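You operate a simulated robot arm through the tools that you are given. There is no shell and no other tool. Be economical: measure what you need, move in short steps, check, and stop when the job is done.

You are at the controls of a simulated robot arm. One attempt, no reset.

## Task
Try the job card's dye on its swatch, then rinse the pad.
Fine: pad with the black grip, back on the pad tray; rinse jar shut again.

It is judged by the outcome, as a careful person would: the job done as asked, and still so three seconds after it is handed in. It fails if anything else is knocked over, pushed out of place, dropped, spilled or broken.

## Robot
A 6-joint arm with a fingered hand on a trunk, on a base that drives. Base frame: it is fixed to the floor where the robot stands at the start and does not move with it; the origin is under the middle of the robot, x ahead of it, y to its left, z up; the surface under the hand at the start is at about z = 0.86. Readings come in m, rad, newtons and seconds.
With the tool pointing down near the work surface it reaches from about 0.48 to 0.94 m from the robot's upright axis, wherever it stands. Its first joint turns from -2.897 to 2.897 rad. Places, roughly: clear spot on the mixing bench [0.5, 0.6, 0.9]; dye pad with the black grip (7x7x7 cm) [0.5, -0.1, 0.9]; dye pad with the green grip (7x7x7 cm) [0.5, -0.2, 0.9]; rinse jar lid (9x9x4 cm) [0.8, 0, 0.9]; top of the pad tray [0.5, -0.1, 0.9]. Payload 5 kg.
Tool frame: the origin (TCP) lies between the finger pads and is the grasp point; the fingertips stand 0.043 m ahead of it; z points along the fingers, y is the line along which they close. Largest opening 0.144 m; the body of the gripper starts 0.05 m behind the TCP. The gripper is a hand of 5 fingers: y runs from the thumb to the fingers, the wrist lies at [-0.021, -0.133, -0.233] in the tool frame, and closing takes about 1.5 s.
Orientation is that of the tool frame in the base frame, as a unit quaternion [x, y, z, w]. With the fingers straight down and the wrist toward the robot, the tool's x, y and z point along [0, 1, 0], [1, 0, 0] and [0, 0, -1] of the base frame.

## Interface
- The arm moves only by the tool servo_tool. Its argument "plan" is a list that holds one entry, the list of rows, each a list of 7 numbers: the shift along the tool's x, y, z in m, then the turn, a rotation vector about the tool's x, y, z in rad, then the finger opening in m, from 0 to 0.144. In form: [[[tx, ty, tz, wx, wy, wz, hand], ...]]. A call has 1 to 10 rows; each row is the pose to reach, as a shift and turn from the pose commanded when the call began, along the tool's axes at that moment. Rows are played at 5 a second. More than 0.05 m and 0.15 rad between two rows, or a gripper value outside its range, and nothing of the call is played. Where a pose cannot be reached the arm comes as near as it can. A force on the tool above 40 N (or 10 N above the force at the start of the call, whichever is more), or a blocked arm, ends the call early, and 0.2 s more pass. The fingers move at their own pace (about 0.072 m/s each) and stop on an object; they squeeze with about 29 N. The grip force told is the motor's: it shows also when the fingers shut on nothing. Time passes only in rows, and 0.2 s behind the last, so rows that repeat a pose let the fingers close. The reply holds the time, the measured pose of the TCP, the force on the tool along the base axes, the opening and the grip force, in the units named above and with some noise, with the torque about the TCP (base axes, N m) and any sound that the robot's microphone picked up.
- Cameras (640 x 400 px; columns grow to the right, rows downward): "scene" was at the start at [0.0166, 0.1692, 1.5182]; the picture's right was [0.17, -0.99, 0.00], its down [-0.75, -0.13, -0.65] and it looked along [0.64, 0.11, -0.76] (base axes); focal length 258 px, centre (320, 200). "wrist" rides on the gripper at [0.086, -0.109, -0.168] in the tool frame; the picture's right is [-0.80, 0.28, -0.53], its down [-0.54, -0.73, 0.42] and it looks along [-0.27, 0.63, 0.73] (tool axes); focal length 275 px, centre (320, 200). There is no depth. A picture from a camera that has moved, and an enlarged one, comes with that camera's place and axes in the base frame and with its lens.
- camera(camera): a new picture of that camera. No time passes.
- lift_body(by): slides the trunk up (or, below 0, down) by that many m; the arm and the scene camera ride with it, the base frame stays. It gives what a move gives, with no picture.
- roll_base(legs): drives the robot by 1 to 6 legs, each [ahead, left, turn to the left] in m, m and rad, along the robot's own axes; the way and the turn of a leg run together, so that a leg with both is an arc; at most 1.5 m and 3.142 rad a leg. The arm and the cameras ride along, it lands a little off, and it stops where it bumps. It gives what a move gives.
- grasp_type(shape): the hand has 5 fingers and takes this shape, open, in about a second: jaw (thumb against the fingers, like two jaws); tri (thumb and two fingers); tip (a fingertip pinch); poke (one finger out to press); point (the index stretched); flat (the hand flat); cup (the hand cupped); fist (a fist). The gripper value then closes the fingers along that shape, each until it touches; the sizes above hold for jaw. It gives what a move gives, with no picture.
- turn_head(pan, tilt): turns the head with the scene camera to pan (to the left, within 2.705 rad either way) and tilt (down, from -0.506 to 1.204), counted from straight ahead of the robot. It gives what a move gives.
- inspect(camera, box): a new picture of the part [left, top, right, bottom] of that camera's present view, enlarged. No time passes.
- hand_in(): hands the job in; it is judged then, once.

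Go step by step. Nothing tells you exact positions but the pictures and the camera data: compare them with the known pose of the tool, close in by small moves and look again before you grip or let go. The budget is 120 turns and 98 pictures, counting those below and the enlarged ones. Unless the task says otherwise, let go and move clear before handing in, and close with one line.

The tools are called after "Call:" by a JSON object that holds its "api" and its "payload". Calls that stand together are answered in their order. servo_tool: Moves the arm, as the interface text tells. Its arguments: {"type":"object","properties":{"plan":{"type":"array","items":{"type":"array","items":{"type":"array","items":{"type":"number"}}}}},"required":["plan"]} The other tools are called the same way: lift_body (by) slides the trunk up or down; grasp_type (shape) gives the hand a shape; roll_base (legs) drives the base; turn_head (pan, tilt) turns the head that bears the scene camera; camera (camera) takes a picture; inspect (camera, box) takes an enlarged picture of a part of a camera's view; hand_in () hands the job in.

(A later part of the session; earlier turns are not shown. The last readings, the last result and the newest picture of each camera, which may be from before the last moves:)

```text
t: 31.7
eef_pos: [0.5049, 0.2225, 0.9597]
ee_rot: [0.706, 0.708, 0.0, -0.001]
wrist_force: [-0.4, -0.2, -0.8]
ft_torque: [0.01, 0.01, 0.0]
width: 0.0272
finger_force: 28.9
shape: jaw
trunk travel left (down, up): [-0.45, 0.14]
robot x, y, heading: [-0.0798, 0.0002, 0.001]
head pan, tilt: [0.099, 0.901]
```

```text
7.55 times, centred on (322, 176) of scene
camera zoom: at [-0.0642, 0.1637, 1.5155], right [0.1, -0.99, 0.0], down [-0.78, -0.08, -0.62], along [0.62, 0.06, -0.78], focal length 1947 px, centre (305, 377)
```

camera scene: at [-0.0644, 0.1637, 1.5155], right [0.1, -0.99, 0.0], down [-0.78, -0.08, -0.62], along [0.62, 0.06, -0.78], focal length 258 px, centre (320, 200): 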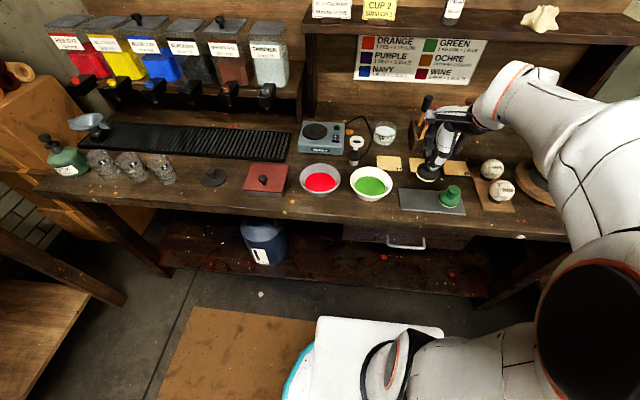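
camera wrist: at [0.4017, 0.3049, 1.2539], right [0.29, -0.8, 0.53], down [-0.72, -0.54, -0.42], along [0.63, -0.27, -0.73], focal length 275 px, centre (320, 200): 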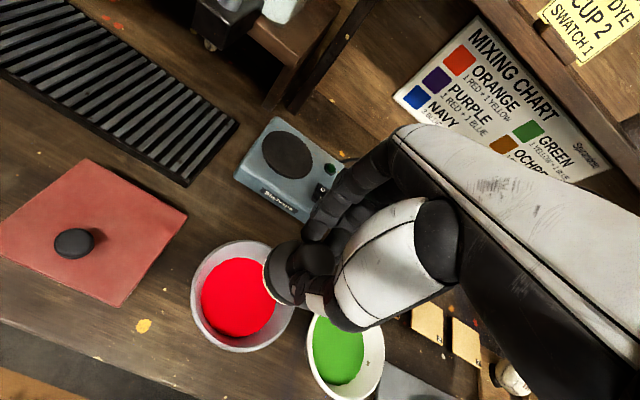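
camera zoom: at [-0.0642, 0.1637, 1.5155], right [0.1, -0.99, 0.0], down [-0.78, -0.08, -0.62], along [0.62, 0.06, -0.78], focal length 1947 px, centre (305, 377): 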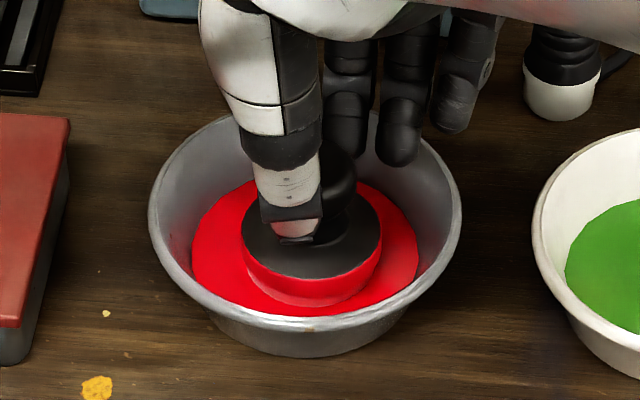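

The pad is soaked red on its face. I'll raise it straight up, let it drip a moment, then check.

Call:
{"api": "servo_tool", "payload": {"plan": [[[0, 0, -0.01, 0, 0, 0, 0.0], [0, 0, -0.03, 0, 0, 0, 0.0], [0, 0, -0.03, 0, 0, 0, 0.0], [0, 0, -0.03, 0, 0, 0, 0.0], [0, 0, -0.06, 0, 0, 0, 0.0], [0, 0, -0.09, 0, 0, 0, 0.0], [0, 0, -0.1, 0, 0, 0, 0.0], [0, 0, -0.1, 0, 0, 0, 0.0]]]}}

Call:
{"api": "inspect", "payload": {"camera": "scene", "box": [280, 120, 430, 210]}}

```text
t: 33.5
eef_pos: [0.505, 0.2254, 1.0587]
ee_rot: [0.706, 0.708, 0.001, 0.001]
wrist_force: [0.3, 0.3, -0.7]
ft_torque: [0.01, 0.0, -0.05]
width: 0.0271
finger_force: 29.4
shape: jaw
trunk travel left (down, up): [-0.45, 0.14]
robot x, y, heading: [-0.0805, 0.0005, -0.001]
head pan, tilt: [0.099, 0.901]
```

```text
4.27 times, centred on (355, 165) of scene
camera zoom: at [-0.0642, 0.1637, 1.5155], right [0.1, -0.99, 0.0], down [-0.78, -0.08, -0.62], along [0.62, 0.06, -0.78], focal length 1101 px, centre (171, 349)
```

zoom: 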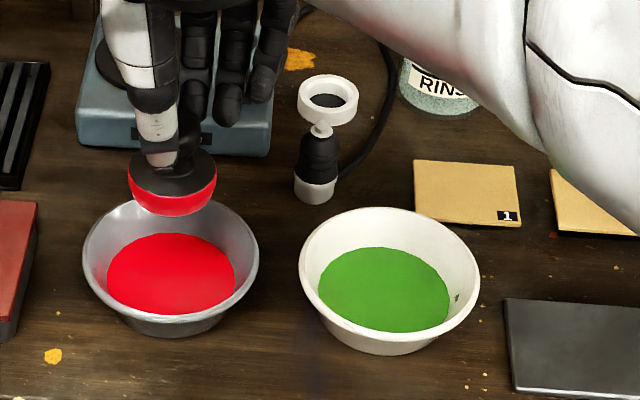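

The pad is red. I'll move it over swatch 1, near (0.642, -0.015).

Call:
{"api": "servo_tool", "payload": {"plan": [[[-0.04, 0.02, -0.01, 0, 0, 0, 0.0], [-0.08, 0.04, -0.01, 0, 0, 0, 0.0], [-0.12, 0.06, -0.01, 0, 0, 0, 0.0], [-0.16, 0.085, -0.01, 0, 0, 0, 0.0], [-0.2, 0.11, -0.01, 0, 0, 0, 0.0], [-0.24, 0.137, -0.01, 0, 0, 0, 0.0], [-0.24, 0.137, -0.01, 0, 0, 0, 0.0]]]}}

Call:
{"api": "camera", "payload": {"camera": "wrist"}}

Call:
{"api": "inspect", "payload": {"camera": "scene", "box": [340, 110, 480, 200]}}

```text
t: 35.1
eef_pos: [0.6438, -0.0187, 1.0712]
ee_rot: [0.706, 0.708, -0.001, 0.0]
wrist_force: [-0.5, -0.4, -1.2]
ft_torque: [0.02, 0.02, -0.01]
width: 0.0272
finger_force: 28.6
shape: jaw
trunk travel left (down, up): [-0.45, 0.14]
robot x, y, heading: [-0.0783, 0.0014, 0.002]
head pan, tilt: [0.099, 0.901]
```

```text
59 pictures are left
camera wrist: at [0.5352, 0.0678, 1.2383], right [0.29, -0.8, 0.53], down [-0.72, -0.54, -0.42], along [0.63, -0.27, -0.73], focal length 275 px, centre (320, 200)
```

wrist: 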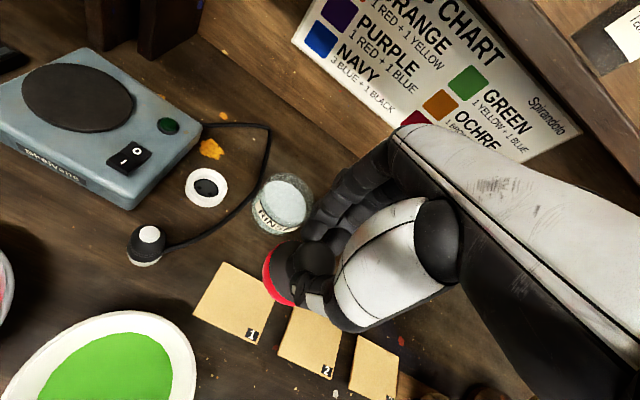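

```text
4.44 times, centred on (410, 155) of scene
camera zoom: at [-0.064, 0.1633, 1.5156], right [0.1, -0.99, 0.0], down [-0.78, -0.08, -0.62], along [0.62, 0.06, -0.78], focal length 1146 px, centre (-80, 400)
```

zoom: 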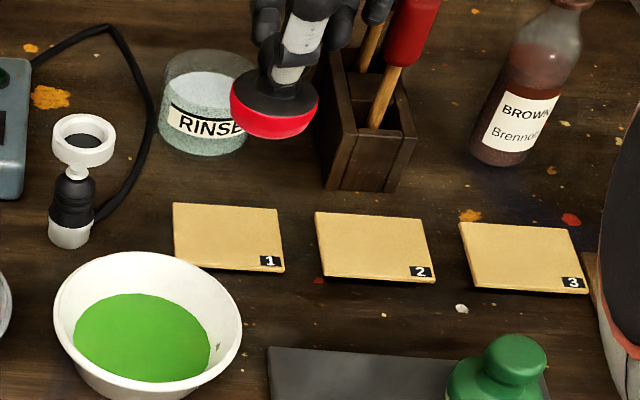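

Pad is close to centred over swatch 1. I'll lower to just above it and check alignment.

Call:
{"api": "servo_tool", "payload": {"plan": [[[0.001, -0.002, 0.04, 0, 0, 0, 0.0], [0.002, -0.003, 0.08, 0, 0, 0, 0.0], [0.002, -0.003, 0.095, 0, 0, 0, 0.0], [0.002, -0.003, 0.095, 0, 0, 0, 0.0]]]}}

Call:
{"api": "inspect", "payload": {"camera": "wrist", "box": [200, 140, 440, 370]}}

Call:
{"api": "inspect", "payload": {"camera": "scene", "box": [360, 120, 456, 190]}}

```text
t: 36.1
eef_pos: [0.6401, -0.0129, 0.9753]
ee_rot: [0.707, 0.707, 0.001, -0.001]
wrist_force: [-0.8, 0.4, -0.9]
ft_torque: [0.02, -0.01, 0.03]
width: 0.027
finger_force: 29.0
shape: jaw
trunk travel left (down, up): [-0.45, 0.14]
robot x, y, heading: [-0.0777, -0.003, 0.005]
head pan, tilt: [0.099, 0.901]
```

```text
1.74 times, centred on (320, 255) of wrist
camera zoom: at [0.5318, 0.072, 1.1437], right [0.29, -0.8, 0.53], down [-0.72, -0.54, -0.42], along [0.63, -0.27, -0.73], focal length 479 px, centre (320, 104)
```

zoom: 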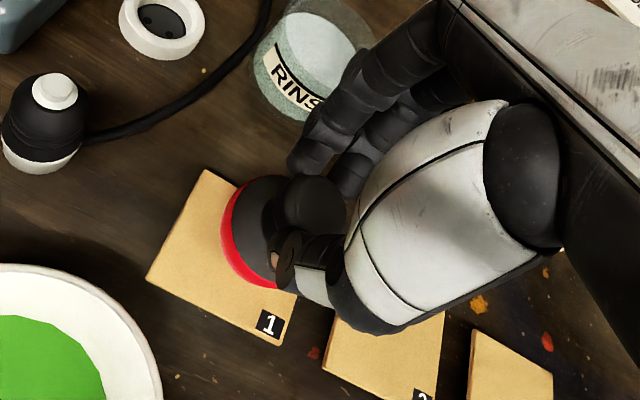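

```text
5.71 times, centred on (408, 155) of scene
camera zoom: at [-0.0642, 0.1636, 1.5155], right [0.1, -0.99, 0.0], down [-0.78, -0.08, -0.62], along [0.62, 0.06, -0.78], focal length 1474 px, centre (-183, 457)
```

zoom: 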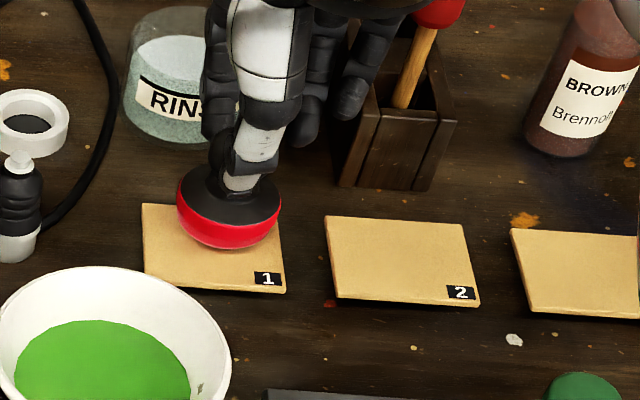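

By relative position in the scene view, the pad is about 6 mm right of the swatch centre. I'll shift left 5 mm and press down gently.

Call:
{"api": "servo_tool", "payload": {"plan": [[[0.005, 0.001, 0.004, 0, 0, 0, 0.0], [0.005, 0.001, 0.009, 0, 0, 0, 0.0], [0.005, 0.001, 0.013, 0, 0, 0, 0.0], [0.005, 0.001, 0.017, 0, 0, 0, 0.0]]]}}

Call:
{"api": "inspect", "payload": {"camera": "scene", "box": [360, 120, 456, 190]}}

```text
t: 37.1
eef_pos: [0.6402, -0.0092, 0.9645]
ee_rot: [0.706, 0.708, 0.004, 0.004]
wrist_force: [-5.2, 1.9, 38.2]
ft_torque: [-0.01, 0.01, -0.03]
width: 0.0295
finger_force: 29.2
shape: jaw
trunk travel left (down, up): [-0.45, 0.14]
robot x, y, heading: [-0.0764, 0.0004, 0.001]
head pan, tilt: [0.099, 0.901]
```

```text
5.71 times, centred on (408, 155) of scene
camera zoom: at [-0.0678, 0.1638, 1.5162], right [0.1, -0.99, 0.0], down [-0.78, -0.08, -0.62], along [0.62, 0.06, -0.78], focal length 1474 px, centre (-183, 457)
```

zoom: 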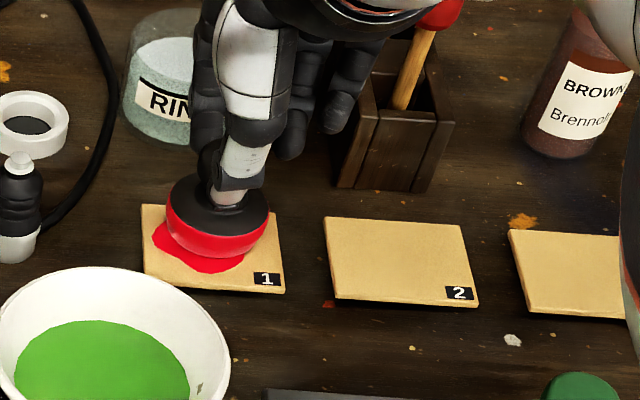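

The stain is on the swatch, with strong contact, so I'll lift straight off now and look.

Call:
{"api": "servo_tool", "payload": {"plan": [[[0, 0, -0.008, 0, 0, 0, 0.0], [0, 0, -0.03, 0, 0, 0, 0.0], [0, 0, -0.07, 0, 0, 0, 0.0], [0, 0, -0.11, 0, 0, 0, 0.0], [0, 0, -0.11, 0, 0, 0, 0.0]]]}}

Call:
{"api": "inspect", "payload": {"camera": "scene", "box": [360, 90, 480, 190]}}

Call:
{"api": "camera", "payload": {"camera": "wrist"}}

```text
t: 38.3
eef_pos: [0.6404, -0.0103, 1.0676]
ee_rot: [0.706, 0.708, 0.001, 0.0]
wrist_force: [0.0, -0.2, -1.0]
ft_torque: [0.01, 0.01, 0.0]
width: 0.0285
finger_force: 29.6
shape: jaw
trunk travel left (down, up): [-0.45, 0.14]
robot x, y, heading: [-0.077, -0.0024, -0.0]
head pan, tilt: [0.099, 0.901]
```

```text
4.00 times, centred on (420, 140) of scene
camera zoom: at [-0.0643, 0.1636, 1.5155], right [0.1, -0.99, 0.0], down [-0.78, -0.08, -0.62], along [0.62, 0.06, -0.78], focal length 1032 px, centre (-80, 440)
```

zoom: 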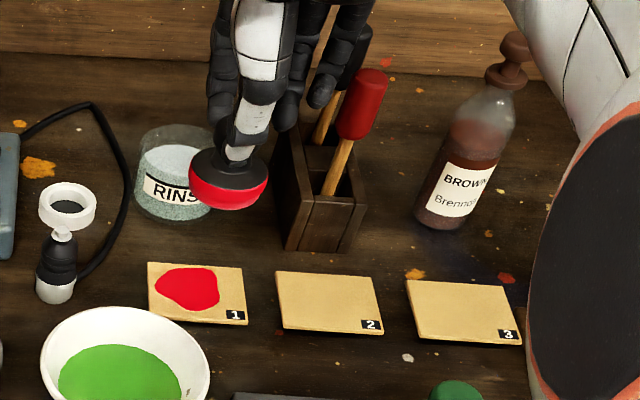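

```text
53 pictures are left
camera wrist: at [0.5313, 0.076, 1.2356], right [0.29, -0.8, 0.53], down [-0.72, -0.54, -0.42], along [0.63, -0.27, -0.73], focal length 275 px, centre (320, 200)
```

wrist: 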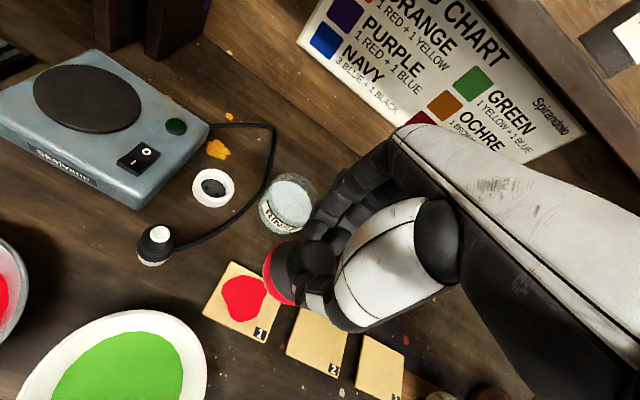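

Swatch 1 now carries a red mark. Next I'll carry the pad over the open rinse jar.

Call:
{"api": "servo_tool", "payload": {"plan": [[[0.002, 0.04, 0.005, 0, 0, 0, 0.0], [0.005, 0.08, 0.01, 0, 0, 0, 0.0], [0.008, 0.12, 0.015, 0, 0, 0, 0.0], [0.008, 0.138, 0.018, 0, 0, 0, 0.0], [0.008, 0.138, 0.018, 0, 0, 0, 0.0]]]}}

Call:
{"api": "camera", "payload": {"camera": "wrist"}}

Call:
{"api": "inspect", "payload": {"camera": "scene", "box": [350, 90, 446, 160]}}

```text
t: 39.5
eef_pos: [0.7791, 0.0007, 1.048]
ee_rot: [0.707, 0.707, 0.0, 0.0]
wrist_force: [0.6, 0.8, -1.1]
ft_torque: [0.0, -0.02, -0.02]
width: 0.0281
finger_force: 29.2
shape: jaw
trunk travel left (down, up): [-0.45, 0.14]
robot x, y, heading: [-0.0793, -0.0008, -0.0]
head pan, tilt: [0.099, 0.901]
```

```text
52 pictures are left
camera wrist: at [0.6697, 0.0867, 1.2169], right [0.29, -0.8, 0.53], down [-0.72, -0.54, -0.42], along [0.63, -0.27, -0.73], focal length 275 px, centre (320, 200)
```

wrist: 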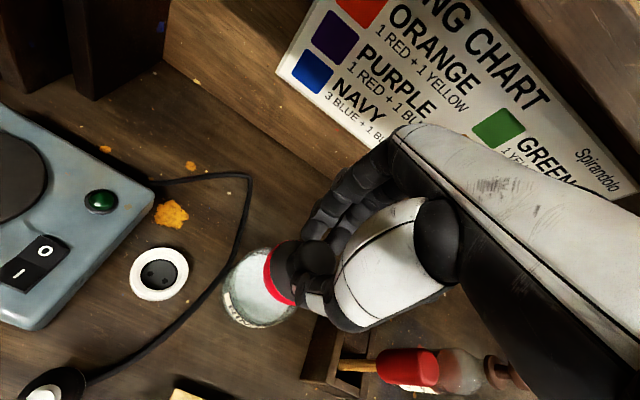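

```text
5.71 times, centred on (398, 125) of scene
camera zoom: at [-0.0641, 0.1636, 1.5155], right [0.1, -0.99, 0.0], down [-0.78, -0.08, -0.62], along [0.62, 0.06, -0.78], focal length 1474 px, centre (-126, 629)
```

zoom: 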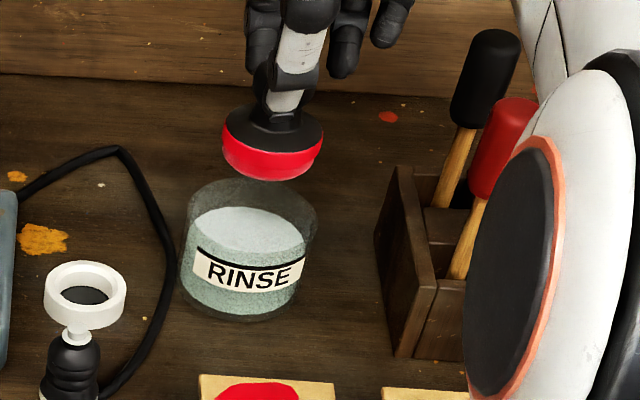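

Relative to the jar rim the pad is about 5 mm too far right. I'll correct that and descend to the rim, then look.

Call:
{"api": "servo_tool", "payload": {"plan": [[[0.005, 0.002, 0.005, 0, 0, 0, 0.0], [0.005, 0.002, 0.02, 0, 0, 0, 0.0], [0.005, 0.002, 0.03, 0, 0, 0, 0.0], [0.005, 0.002, 0.03, 0, 0, 0, 0.0]]]}}

Call:
{"api": "inspect", "payload": {"camera": "scene", "box": [355, 95, 419, 150]}}

Call:
{"api": "inspect", "payload": {"camera": "wrist", "box": [200, 180, 360, 340]}}

```text
t: 40.5
eef_pos: [0.7786, 0.0043, 1.0191]
ee_rot: [0.707, 0.708, 0.0, 0.0]
wrist_force: [-0.2, -0.7, -0.1]
ft_torque: [0.01, 0.03, -0.01]
width: 0.0283
finger_force: 29.3
shape: jaw
trunk travel left (down, up): [-0.45, 0.14]
robot x, y, heading: [-0.0832, 0.0017, 0.001]
head pan, tilt: [0.099, 0.901]
```

```text
7.27 times, centred on (387, 122) of scene
camera zoom: at [-0.064, 0.1636, 1.5155], right [0.1, -0.99, 0.0], down [-0.78, -0.08, -0.62], along [0.62, 0.06, -0.78], focal length 1876 px, centre (-167, 764)
```

zoom: 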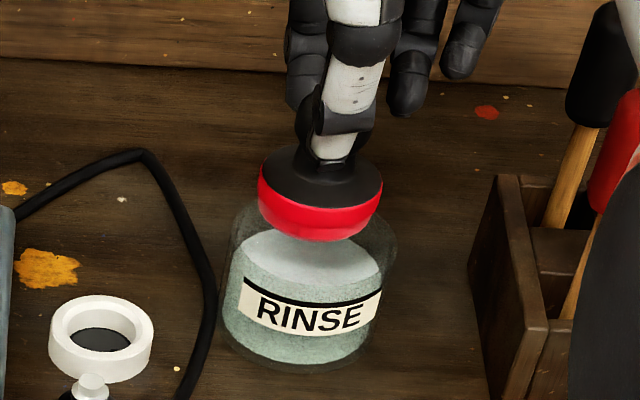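

```text
2.50 times, centred on (280, 260) of wrist
camera zoom: at [0.6715, 0.0902, 1.1872], right [0.29, -0.8, 0.53], down [-0.72, -0.54, -0.42], along [0.63, -0.27, -0.73], focal length 688 px, centre (420, 50)
```

zoom: 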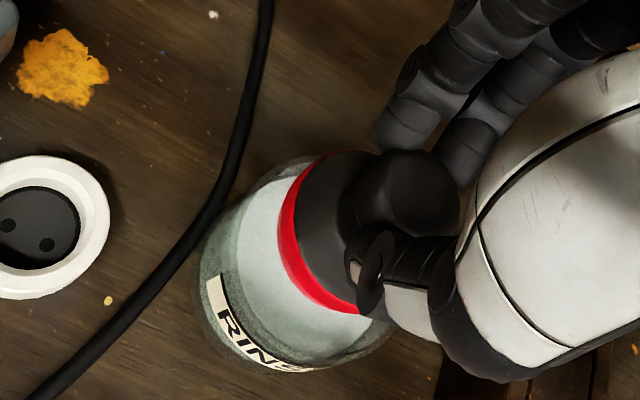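

The pad is laterally centred over the jar. I'll lower 12 mm and check.

Call:
{"api": "servo_tool", "payload": {"plan": [[[0.001, 0, 0.004, 0, 0, 0, 0.0], [0.001, 0, 0.008, 0, 0, 0, 0.0], [0.001, 0, 0.012, 0, 0, 0, 0.0]]]}}

Call:
{"api": "inspect", "payload": {"camera": "scene", "box": [355, 95, 419, 150]}}

Call:
{"api": "inspect", "payload": {"camera": "wrist", "box": [200, 180, 360, 340]}}

```text
t: 41.3
eef_pos: [0.7806, 0.0043, 1.0075]
ee_rot: [0.707, 0.708, -0.001, 0.0]
wrist_force: [-0.6, 0.1, -0.7]
ft_torque: [0.01, -0.01, -0.04]
width: 0.0282
finger_force: 29.0
shape: jaw
trunk travel left (down, up): [-0.45, 0.14]
robot x, y, heading: [-0.0788, 0.0024, 0.001]
head pan, tilt: [0.099, 0.901]
```

```text
7.27 times, centred on (387, 122) of scene
camera zoom: at [-0.0641, 0.1636, 1.5155], right [0.1, -0.99, 0.0], down [-0.78, -0.08, -0.62], along [0.62, 0.06, -0.78], focal length 1876 px, centre (-167, 764)
```

zoom: 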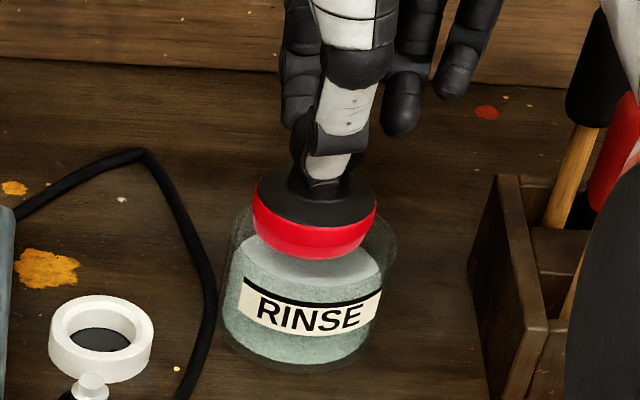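

```text
2.50 times, centred on (280, 260) of wrist
camera zoom: at [0.6719, 0.0908, 1.1756], right [0.29, -0.8, 0.53], down [-0.72, -0.54, -0.42], along [0.63, -0.27, -0.73], focal length 688 px, centre (420, 50)
```

zoom: 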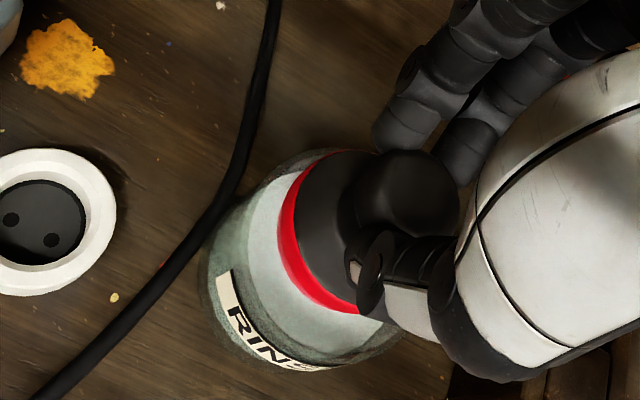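

Centred at the rim; continuing down into the water.

Call:
{"api": "servo_tool", "payload": {"plan": [[[0, 0, 0.004, 0, 0, 0, 0.0], [0, 0, 0.008, 0, 0, 0, 0.0], [0, 0, 0.012, 0, 0, 0, 0.0]]]}}

Call:
{"api": "inspect", "payload": {"camera": "scene", "box": [355, 95, 419, 150]}}

```text
t: 42.1
eef_pos: [0.7785, 0.0056, 0.9958]
ee_rot: [0.707, 0.707, 0.0, 0.001]
wrist_force: [-0.1, -0.6, -2.1]
ft_torque: [-0.01, 0.02, -0.03]
width: 0.0283
finger_force: 29.0
shape: jaw
trunk travel left (down, up): [-0.45, 0.14]
robot x, y, heading: [-0.0786, -0.0003, 0.002]
head pan, tilt: [0.099, 0.901]
```

```text
7.27 times, centred on (387, 122) of scene
camera zoom: at [-0.0641, 0.1636, 1.5155], right [0.1, -0.99, 0.0], down [-0.78, -0.08, -0.62], along [0.62, 0.06, -0.78], focal length 1876 px, centre (-167, 764)
```

zoom: 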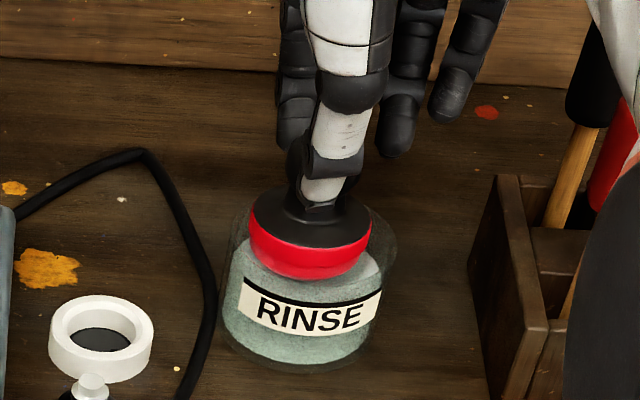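

Call:
{"api": "servo_tool", "payload": {"plan": [[[-0.001, 0, 0.004, 0, 0, 0, 0.0], [-0.001, 0, 0.008, 0, 0, 0, 0.0], [-0.001, 0, 0.012, 0, 0, 0, 0.0]]]}}

Call:
{"api": "inspect", "payload": {"camera": "scene", "box": [355, 95, 419, 150]}}

```text
t: 42.9
eef_pos: [0.7799, 0.0047, 0.9829]
ee_rot: [0.707, 0.707, 0.0, 0.0]
wrist_force: [-0.3, 0.5, -0.3]
ft_torque: [0.0, 0.0, 0.01]
width: 0.0281
finger_force: 29.5
shape: jaw
trunk travel left (down, up): [-0.45, 0.14]
robot x, y, heading: [-0.078, -0.0004, 0.003]
head pan, tilt: [0.099, 0.901]
```

```text
7.27 times, centred on (387, 122) of scene
camera zoom: at [-0.0641, 0.1636, 1.5155], right [0.1, -0.99, 0.0], down [-0.78, -0.08, -0.62], along [0.62, 0.06, -0.78], focal length 1876 px, centre (-167, 764)
```

zoom: 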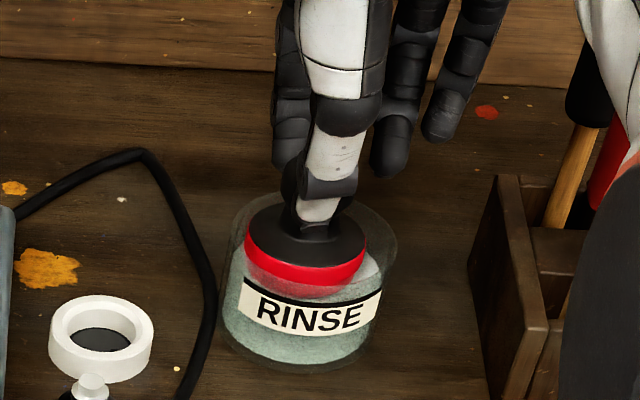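

The pad has begun to enter the water. I'll shift slightly right and go deeper.

Call:
{"api": "servo_tool", "payload": {"plan": [[[-0.003, 0, 0.003, 0, 0, 0, 0.0], [-0.003, 0, 0.006, 0, 0, 0, 0.0], [-0.003, 0, 0.01, 0, 0, 0, 0.0]]]}}

Call:
{"api": "inspect", "payload": {"camera": "scene", "box": [355, 95, 419, 150]}}

```text
t: 43.7
eef_pos: [0.7808, 0.0014, 0.9733]
ee_rot: [0.706, 0.708, 0.0, 0.001]
wrist_force: [0.2, -0.3, -0.2]
ft_torque: [0.02, 0.01, -0.03]
width: 0.0282
finger_force: 28.6
shape: jaw
trunk travel left (down, up): [-0.45, 0.14]
robot x, y, heading: [-0.0802, 0.0015, 0.002]
head pan, tilt: [0.099, 0.901]
```

```text
7.27 times, centred on (387, 122) of scene
camera zoom: at [-0.0641, 0.1637, 1.5155], right [0.1, -0.99, 0.0], down [-0.78, -0.08, -0.62], along [0.62, 0.06, -0.78], focal length 1876 px, centre (-167, 764)
```

zoom: 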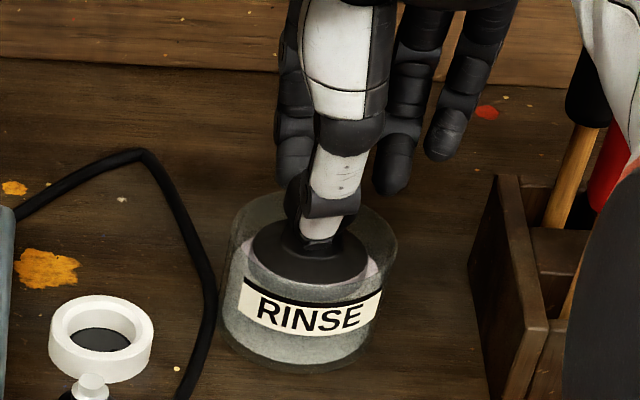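

The pad is in the water and the dye is washing off. I'll dwell with small up-down strokes, then lift out.

Call:
{"api": "servo_tool", "payload": {"plan": [[[0, 0, 0.004, 0, 0, 0, 0.0], [0, 0, -0.003, 0, 0, 0, 0.0], [0, 0, 0.004, 0, 0, 0, 0.0], [0, 0, -0.003, 0, 0, 0, 0.0], [0, 0, 0.004, 0, 0, 0, 0.0], [0, 0, 0.004, 0, 0, 0, 0.0], [0, 0, 0.004, 0, 0, 0, 0.0]]]}}

Call:
{"api": "servo_tool", "payload": {"plan": [[[0, 0, -0.01, 0, 0, 0, 0.0], [0, 0, -0.025, 0, 0, 0, 0.0], [0.001, 0, -0.04, 0, 0, 0, 0.0], [0.001, 0, -0.055, 0, 0, 0, 0.0], [0.001, 0, -0.055, 0, 0, 0, 0.0], [0.001, 0, -0.085, 0, 0, 0, 0.0], [0.001, 0, -0.085, 0, 0, 0, 0.0]]]}}

Call:
{"api": "inspect", "payload": {"camera": "scene", "box": [355, 85, 435, 155]}}

```text
t: 45.3
eef_pos: [0.7802, 0.0008, 0.9695]
ee_rot: [0.707, 0.708, 0.0, 0.0]
wrist_force: [-0.4, -1.0, -0.3]
ft_torque: [0.04, 0.04, 0.01]
width: 0.0283
finger_force: 28.8
shape: jaw
trunk travel left (down, up): [-0.45, 0.14]
robot x, y, heading: [-0.0795, 0.0002, 0.002]
head pan, tilt: [0.099, 0.901]
```

```text
t: 46.9
eef_pos: [0.781, 0.0021, 1.0557]
ee_rot: [0.706, 0.708, 0.0, 0.001]
wrist_force: [-0.7, -0.7, 0.1]
ft_torque: [-0.03, 0.01, 0.0]
width: 0.028
finger_force: 29.2
shape: jaw
trunk travel left (down, up): [-0.45, 0.14]
robot x, y, heading: [-0.0821, -0.0003, -0.002]
head pan, tilt: [0.099, 0.901]
```

```text
5.71 times, centred on (395, 120) of scene
camera zoom: at [-0.0644, 0.1637, 1.5155], right [0.1, -0.99, 0.0], down [-0.78, -0.08, -0.62], along [0.62, 0.06, -0.78], focal length 1474 px, centre (-109, 657)
```

zoom: 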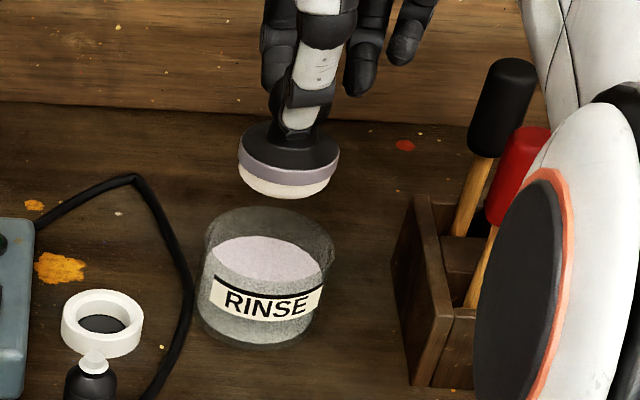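

The pad came out clean and white. I'll carry it back over the pad tray.

Call:
{"api": "servo_tool", "payload": {"plan": [[[0, -0.045, -0.005, 0, 0, 0, 0.0], [0, -0.09, -0.01, 0, 0, 0, 0.0], [-0.01, -0.135, -0.01, 0, 0, 0, 0.0], [-0.03, -0.178, -0.01, 0, 0, 0, 0.0], [-0.05, -0.22, -0.01, 0, 0, 0, 0.0], [-0.07, -0.262, -0.01, 0, 0, 0, 0.0], [-0.085, -0.304, -0.005, 0, 0, 0, 0.0], [-0.085, -0.304, 0.0, 0, 0, 0, 0.0], [-0.085, -0.304, 0.0, 0, 0, 0, 0.0]]]}}

Call:
{"api": "inspect", "payload": {"camera": "scene", "box": [360, 120, 500, 220]}}

Call:
{"api": "camera", "payload": {"camera": "wrist"}}

```text
t: 48.9
eef_pos: [0.4766, -0.0846, 1.053]
ee_rot: [0.707, 0.707, 0.0, 0.001]
wrist_force: [0.8, -1.0, -0.6]
ft_torque: [0.01, 0.05, -0.02]
width: 0.0282
finger_force: 29.0
shape: jaw
trunk travel left (down, up): [-0.45, 0.14]
robot x, y, heading: [-0.0782, 0.0003, 0.008]
head pan, tilt: [0.099, 0.901]
```

```text
4.00 times, centred on (430, 170) of scene
camera zoom: at [-0.064, 0.1636, 1.5155], right [0.1, -0.99, 0.0], down [-0.78, -0.08, -0.62], along [0.62, 0.06, -0.78], focal length 1032 px, centre (-120, 320)
```

zoom: 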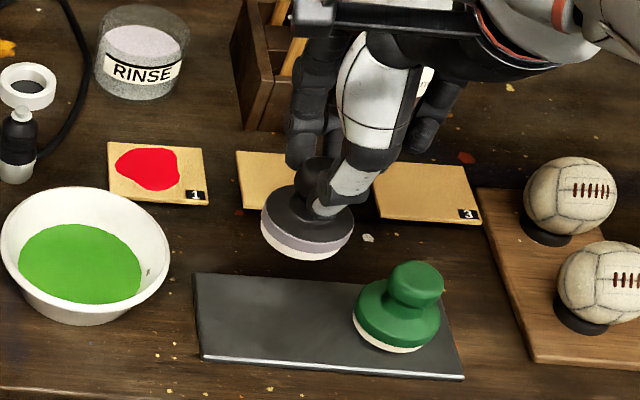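

```text
41 pictures are left
camera wrist: at [0.3676, 0.0024, 1.2214], right [0.29, -0.8, 0.53], down [-0.72, -0.54, -0.42], along [0.63, -0.27, -0.73], focal length 275 px, centre (320, 200)
```

wrist: 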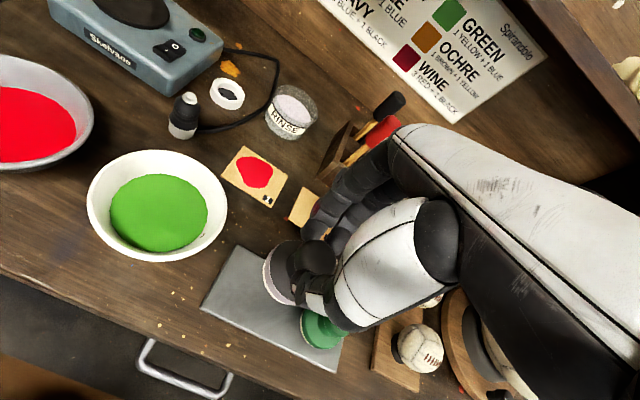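

The pad is above its original place. I'll lower most of the way, then feel for contact.

Call:
{"api": "servo_tool", "payload": {"plan": [[[0.002, 0, 0.04, 0, 0, 0, 0.0], [0.002, 0, 0.07, 0, 0, 0, 0.0], [0.002, 0, 0.08, 0, 0, 0, 0.0], [0.002, 0, 0.08, 0, 0, 0, 0.0]]]}}

Call:
{"api": "inspect", "payload": {"camera": "scene", "box": [380, 150, 480, 230]}}

```text
t: 49.9
eef_pos: [0.4772, -0.0821, 0.9725]
ee_rot: [0.707, 0.708, 0.0, 0.001]
wrist_force: [0.7, 0.2, -0.1]
ft_torque: [0.06, -0.01, 0.0]
width: 0.0282
finger_force: 29.1
shape: jaw
trunk travel left (down, up): [-0.45, 0.14]
robot x, y, heading: [-0.0812, -0.0012, 0.001]
head pan, tilt: [0.099, 0.901]
```

```text
5.00 times, centred on (430, 190) of scene
camera zoom: at [-0.0643, 0.1636, 1.5155], right [0.1, -0.99, 0.0], down [-0.78, -0.08, -0.62], along [0.62, 0.06, -0.78], focal length 1290 px, centre (-230, 250)
```

zoom: 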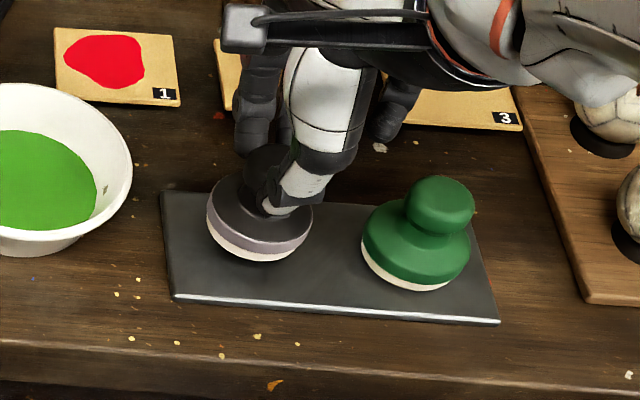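

Call:
{"api": "servo_tool", "payload": {"plan": [[[0, 0, 0.003, 0, 0, 0, 0.0], [0, 0, 0.006, 0, 0, 0, 0.0], [0, 0, 0.008, 0, 0, 0, 0.0], [0, 0, 0.01, 0, 0, 0, 0.0]]]}}

```text
t: 50.9
eef_pos: [0.476, -0.0823, 0.9654]
ee_rot: [0.706, 0.708, 0.0, 0.0]
wrist_force: [0.0, -0.3, 0.2]
ft_torque: [0.04, 0.03, 0.0]
width: 0.0283
finger_force: 29.7
shape: jaw
trunk travel left (down, up): [-0.45, 0.14]
robot x, y, heading: [-0.0762, 0.0033, 0.005]
head pan, tilt: [0.099, 0.901]
```

Call:
{"api": "servo_tool", "payload": {"plan": [[[0, 0, 0.002, 0, 0, 0, 0.0], [0, 0, 0.003, 0, 0, 0, 0.0], [0, 0, 0.004, 0, 0, 0, 0.0]]]}}

Call:
{"api": "inspect", "payload": {"camera": "scene", "box": [400, 160, 464, 213]}}

```text
t: 51.7
eef_pos: [0.4765, -0.0805, 0.9618]
ee_rot: [0.707, 0.708, 0.0, -0.001]
wrist_force: [-0.3, 0.2, -0.6]
ft_torque: [0.0, 0.04, -0.02]
width: 0.0281
finger_force: 29.4
shape: jaw
trunk travel left (down, up): [-0.45, 0.14]
robot x, y, heading: [-0.0775, -0.0012, 0.004]
head pan, tilt: [0.099, 0.901]
```

```text
7.55 times, centred on (432, 186) of scene
camera zoom: at [-0.0642, 0.1636, 1.5155], right [0.1, -0.99, 0.0], down [-0.78, -0.08, -0.62], along [0.62, 0.06, -0.78], focal length 1947 px, centre (-525, 302)
```

zoom: 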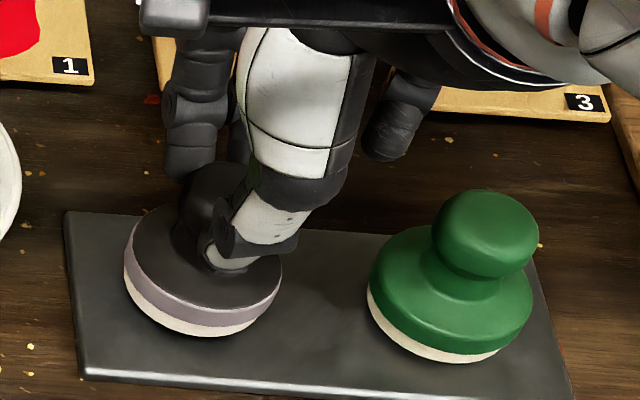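

Call:
{"api": "servo_tool", "payload": {"plan": [[[0, 0, 0.0015, 0, 0, 0, 0.0], [0, 0, 0.003, 0, 0, 0, 0.0], [0, 0, 0.003, 0, 0, 0, 0.0]]]}}

```text
t: 52.5
eef_pos: [0.4765, -0.0803, 0.9584]
ee_rot: [0.707, 0.708, 0.0, 0.0]
wrist_force: [0.2, 0.3, -0.1]
ft_torque: [-0.03, 0.0, 0.01]
width: 0.0283
finger_force: 29.1
shape: jaw
trunk travel left (down, up): [-0.45, 0.14]
robot x, y, heading: [-0.0796, 0.0021, 0.002]
head pan, tilt: [0.099, 0.901]
```

Call:
{"api": "servo_tool", "payload": {"plan": [[[0, 0, 0.0015, 0, 0, 0, 0.0], [0, 0, 0.003, 0, 0, 0, 0.0], [0, 0, 0.004, 0, 0, 0, 0.0]]]}}

Call:
{"api": "inspect", "payload": {"camera": "scene", "box": [400, 160, 464, 213]}}

```text
t: 53.3
eef_pos: [0.4766, -0.0817, 0.9541]
ee_rot: [0.707, 0.708, 0.001, 0.001]
wrist_force: [-1.9, 0.0, 10.4]
ft_torque: [-0.03, -0.12, 0.04]
width: 0.0284
finger_force: 29.4
shape: jaw
trunk travel left (down, up): [-0.45, 0.14]
robot x, y, heading: [-0.0801, -0.0024, -0.001]
head pan, tilt: [0.099, 0.901]
```

```text
7.55 times, centred on (432, 186) of scene
camera zoom: at [-0.0653, 0.1638, 1.5157], right [0.1, -0.99, 0.0], down [-0.78, -0.08, -0.62], along [0.62, 0.06, -0.78], focal length 1947 px, centre (-525, 302)
```

zoom: 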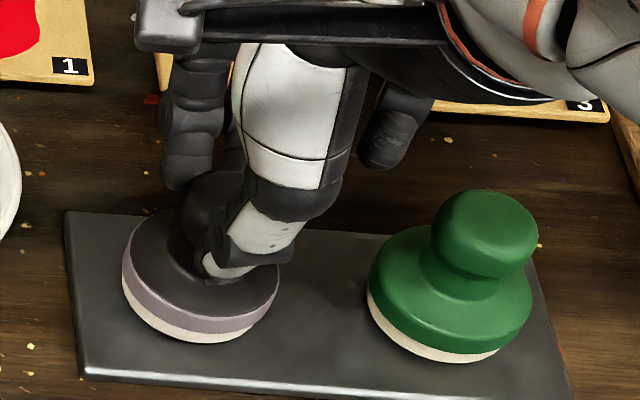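

Contact with 10 N: the pad sits on the tray where it was. I'll ease up 2 mm, open and rise clear.

Call:
{"api": "servo_tool", "payload": {"plan": [[[0, 0, -0.002, 0, 0, 0, 0.0], [0, 0, -0.002, 0, 0, 0, 0.04], [0, 0, -0.002, 0, 0, 0, 0.06], [0, 0, -0.002, 0, 0, 0, 0.08], [0, 0, -0.002, 0, 0, 0, 0.085], [0, 0, -0.01, 0, 0, 0, 0.085], [0, 0, -0.04, 0, 0, 0, 0.085], [0, 0, -0.08, 0, 0, 0, 0.085], [0, 0, -0.12, 0, 0, 0, 0.085]]]}}

Call:
{"api": "inspect", "payload": {"camera": "scene", "box": [340, 120, 500, 220]}}

```text
t: 55.3
eef_pos: [0.4749, -0.0801, 1.073]
ee_rot: [0.706, 0.708, -0.001, -0.001]
wrist_force: [0.5, 0.0, -0.8]
ft_torque: [0.04, 0.0, 0.02]
width: 0.0845
finger_force: 0.0
shape: jaw
trunk travel left (down, up): [-0.45, 0.14]
robot x, y, heading: [-0.0763, 0.0021, 0.002]
head pan, tilt: [0.099, 0.901]
```

```text
4.00 times, centred on (420, 170) of scene
camera zoom: at [-0.0644, 0.1637, 1.5154], right [0.1, -0.99, 0.0], down [-0.78, -0.08, -0.62], along [0.62, 0.06, -0.78], focal length 1032 px, centre (-80, 320)
```

zoom: 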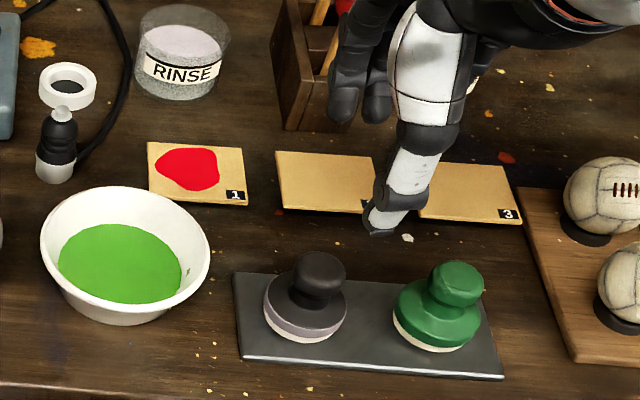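

The pad is back upright on its tray. Now I'll fetch the lid at (0.505, 0.595).

Call:
{"api": "servo_tool", "payload": {"plan": [[[0.048, 0.002, -0.002, 0, 0, 0, 0.08], [0.096, 0.004, -0.004, 0, 0, 0, 0.08], [0.144, 0.006, -0.006, 0, 0, 0, 0.08], [0.192, 0.008, -0.008, 0, 0, 0, 0.08], [0.24, 0.01, -0.01, 0, 0, 0, 0.08], [0.288, 0.012, -0.01, 0, 0, 0, 0.08], [0.336, 0.014, -0.01, 0, 0, 0, 0.08], [0.384, 0.016, -0.01, 0, 0, 0, 0.08], [0.432, 0.018, -0.01, 0, 0, 0, 0.08], [0.48, 0.02, -0.01, 0, 0, 0, 0.08]]]}}

Call:
{"api": "servo_tool", "payload": {"plan": [[[0.048, 0.002, 0, 0, 0, 0, 0.08], [0.096, 0.004, 0, 0, 0, 0, 0.08], [0.144, 0.006, 0.0, 0, 0, 0, 0.08], [0.192, 0.008, 0.005, 0, 0, 0, 0.08], [0.196, 0.009, 0.04, 0, 0, 0, 0.08], [0.196, 0.009, 0.08, 0, 0, 0, 0.08], [0.196, 0.009, 0.1, 0, 0, 0, 0.08], [0.196, 0.009, 0.1, 0, 0, 0, 0.08]]]}}

Call:
{"api": "camera", "payload": {"camera": "wrist"}}

Call:
{"api": "camera", "payload": {"camera": "scene"}}

```text
t: 57.5
eef_pos: [0.4938, 0.4002, 1.0812]
ee_rot: [0.706, 0.708, 0.0, -0.001]
wrist_force: [-0.3, -0.2, 0.3]
ft_torque: [0.0, 0.01, 0.02]
width: 0.0806
finger_force: 0.1
shape: jaw
trunk travel left (down, up): [-0.45, 0.14]
robot x, y, heading: [-0.0806, 0.0015, -0.002]
head pan, tilt: [0.099, 0.901]
```

```text
t: 59.3
eef_pos: [0.5053, 0.594, 0.9826]
ee_rot: [0.706, 0.708, 0.0, 0.0]
wrist_force: [-0.2, 0.3, 0.7]
ft_torque: [0.02, 0.0, 0.05]
width: 0.0807
finger_force: 0.0
shape: jaw
trunk travel left (down, up): [-0.45, 0.14]
robot x, y, heading: [-0.0804, 0.0006, -0.002]
head pan, tilt: [0.099, 0.901]
```

```text
36 pictures are left
camera wrist: at [0.397, 0.6795, 1.151], right [0.29, -0.8, 0.53], down [-0.72, -0.54, -0.42], along [0.63, -0.27, -0.73], focal length 275 px, centre (320, 200)
```

wrist: 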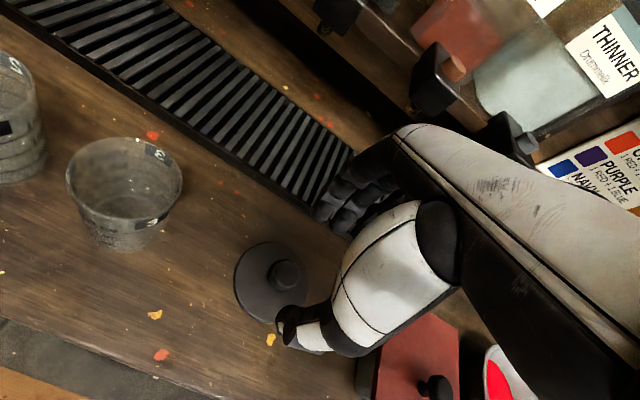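

```text
35 pictures are left
camera scene: at [-0.0643, 0.1638, 1.5155], right [0.1, -0.99, 0.0], down [-0.78, -0.08, -0.62], along [0.62, 0.06, -0.78], focal length 258 px, centre (320, 200)
```

scene: 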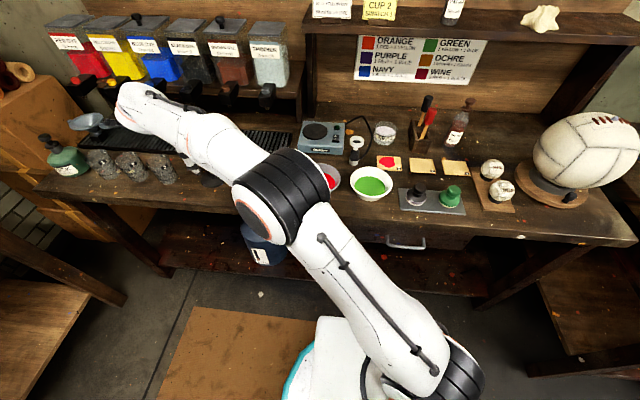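

The lid knob is right below at (0.506, 0.593). I'll descend to the former grip height and close.

Call:
{"api": "servo_tool", "payload": {"plan": [[[0, 0, 0.03, 0, 0, 0, 0.08], [0, 0, 0.05, 0, 0, 0, 0.08], [0, 0, 0.057, 0, 0, 0, 0.08], [0, 0, 0.057, 0, 0, 0, 0.06], [0, 0, 0.057, 0, 0, 0, 0.03], [0, 0, 0.057, 0, 0, 0, 0.0], [0, 0, 0.057, 0, 0, 0, 0.0], [0, 0, 0.057, 0, 0, 0, 0.0], [0, 0, 0.057, 0, 0, 0, 0.0], [0, 0, 0.057, 0, 0, 0, 0.0]]]}}

Call:
{"api": "inspect", "payload": {"camera": "wrist", "box": [200, 160, 400, 360]}}

```text
t: 61.5
eef_pos: [0.5042, 0.5949, 0.9258]
ee_rot: [0.706, 0.708, 0.001, 0.0]
wrist_force: [-0.4, 0.8, 0.9]
ft_torque: [-0.01, -0.06, 0.0]
width: 0.0201
finger_force: 29.0
shape: jaw
trunk travel left (down, up): [-0.45, 0.14]
robot x, y, heading: [-0.0789, -0.002, -0.0]
head pan, tilt: [0.099, 0.901]
```

```text
2.00 times, centred on (300, 260) of wrist
camera zoom: at [0.3959, 0.6806, 1.0944], right [0.29, -0.8, 0.53], down [-0.72, -0.54, -0.42], along [0.63, -0.27, -0.73], focal length 551 px, centre (360, 80)
```

zoom: 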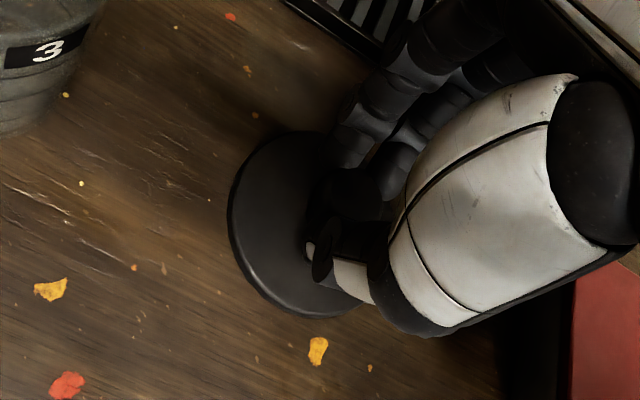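

Same grip as before. I'll lift and carry the lid back along the reverse path.

Call:
{"api": "servo_tool", "payload": {"plan": [[[0, 0, -0.04, 0, 0, 0, 0.0], [0, 0, -0.085, 0, 0, 0, 0.0], [0, 0, -0.13, 0, 0, 0, 0.0], [0, 0, -0.15, 0, 0, 0, 0.0], [-0.046, 0.012, -0.15, 0, 0, 0, 0.0], [-0.092, 0.024, -0.15, 0, 0, 0, 0.0], [-0.138, 0.036, -0.15, 0, 0, 0, 0.0], [-0.184, 0.048, -0.15, 0, 0, 0, 0.0], [-0.23, 0.06, -0.15, 0, 0, 0, 0.0], [-0.276, 0.072, -0.15, 0, 0, 0, 0.0]]]}}

Call:
{"api": "servo_tool", "payload": {"plan": [[[-0.046, 0.012, 0, 0, 0, 0, 0.0], [-0.092, 0.024, 0, 0, 0, 0, 0.0], [-0.138, 0.036, 0, 0, 0, 0, 0.0], [-0.184, 0.048, 0, 0, 0, 0, 0.0], [-0.23, 0.06, 0, 0, 0, 0, 0.0], [-0.276, 0.077, 0, 0, 0, 0, 0.0], [-0.318, 0.088, 0, 0, 0, 0, 0.0], [-0.32, 0.13, 0, 0, 0, 0, 0.0], [-0.32, 0.175, 0, 0, 0, 0, 0.0], [-0.32, 0.175, 0, 0, 0, 0, 0.0]]]}}

Call:
{"api": "camera", "payload": {"camera": "wrist"}}

Call:
{"api": "inspect", "payload": {"camera": "scene", "box": [350, 80, 446, 150]}}

```text
t: 63.7
eef_pos: [0.5771, 0.3173, 1.0756]
ee_rot: [0.706, 0.708, -0.001, 0.001]
wrist_force: [0.0, 0.1, -1.1]
ft_torque: [-0.01, -0.01, -0.01]
width: 0.0205
finger_force: 29.0
shape: jaw
trunk travel left (down, up): [-0.45, 0.14]
robot x, y, heading: [-0.0824, -0.0029, 0.002]
head pan, tilt: [0.099, 0.901]
```

```text
t: 65.9
eef_pos: [0.7526, -0.0008, 1.0783]
ee_rot: [0.706, 0.708, 0.0, 0.0]
wrist_force: [-0.3, -0.8, -2.0]
ft_torque: [0.03, 0.02, 0.01]
width: 0.0198
finger_force: 29.0
shape: jaw
trunk travel left (down, up): [-0.45, 0.14]
robot x, y, heading: [-0.08, -0.0009, 0.001]
head pan, tilt: [0.099, 0.901]
```

```text
33 pictures are left
camera wrist: at [0.6437, 0.0855, 1.2465], right [0.29, -0.8, 0.53], down [-0.72, -0.54, -0.42], along [0.63, -0.27, -0.73], focal length 275 px, centre (320, 200)
```

wrist: 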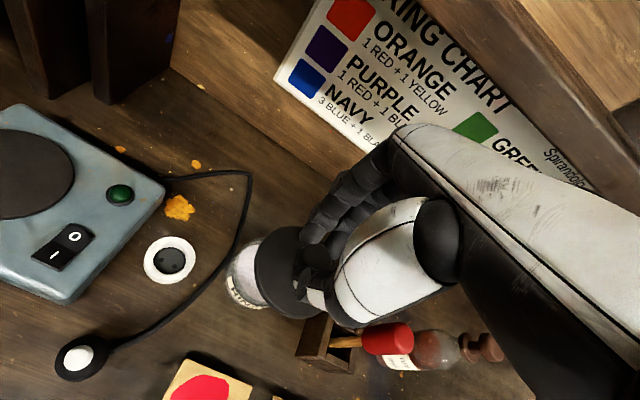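

```text
5.71 times, centred on (398, 115) of scene
camera zoom: at [-0.0641, 0.1636, 1.5155], right [0.1, -0.99, 0.0], down [-0.78, -0.08, -0.62], along [0.62, 0.06, -0.78], focal length 1474 px, centre (-126, 686)
```

zoom: 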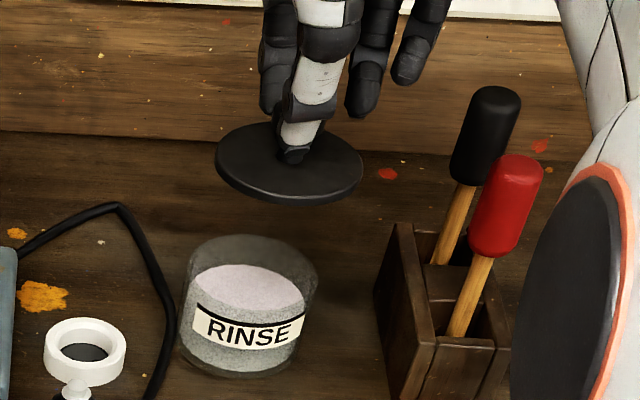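

The lid is held well. I'll move to the pose where it came off and lower to a few cm above the rim.

Call:
{"api": "servo_tool", "payload": {"plan": [[[-0.001, 0.025, 0.01, 0, 0, 0, 0.0], [-0.001, 0.025, 0.04, 0, 0, 0, 0.0], [-0.001, 0.025, 0.065, 0, 0, 0, 0.0], [-0.001, 0.025, 0.065, 0, 0, 0, 0.0]]]}}

Call:
{"api": "inspect", "payload": {"camera": "scene", "box": [355, 95, 419, 150]}}

Call:
{"api": "inspect", "payload": {"camera": "wrist", "box": [200, 180, 360, 340]}}

```text
t: 66.9
eef_pos: [0.7792, -0.0009, 1.0119]
ee_rot: [0.706, 0.708, 0.0, 0.0]
wrist_force: [0.2, 0.2, -1.2]
ft_torque: [0.02, 0.01, 0.0]
width: 0.02
finger_force: 29.3
shape: jaw
trunk travel left (down, up): [-0.45, 0.14]
robot x, y, heading: [-0.0757, 0.001, 0.002]
head pan, tilt: [0.099, 0.901]
```

```text
7.27 times, centred on (387, 122) of scene
camera zoom: at [-0.0639, 0.1637, 1.5155], right [0.1, -0.99, 0.0], down [-0.78, -0.08, -0.62], along [0.62, 0.06, -0.78], focal length 1876 px, centre (-167, 764)
```

zoom: 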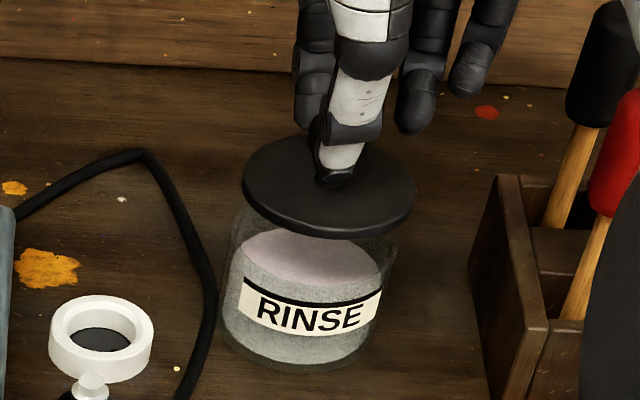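

```text
2.50 times, centred on (280, 260) of wrist
camera zoom: at [0.6703, 0.0852, 1.1802], right [0.29, -0.8, 0.53], down [-0.72, -0.54, -0.42], along [0.63, -0.27, -0.73], focal length 688 px, centre (420, 50)
```

zoom: 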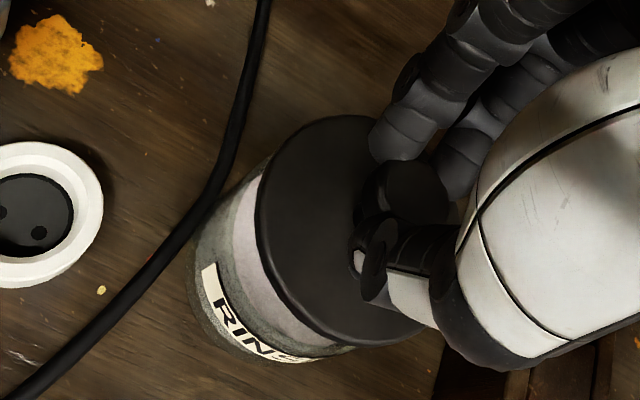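

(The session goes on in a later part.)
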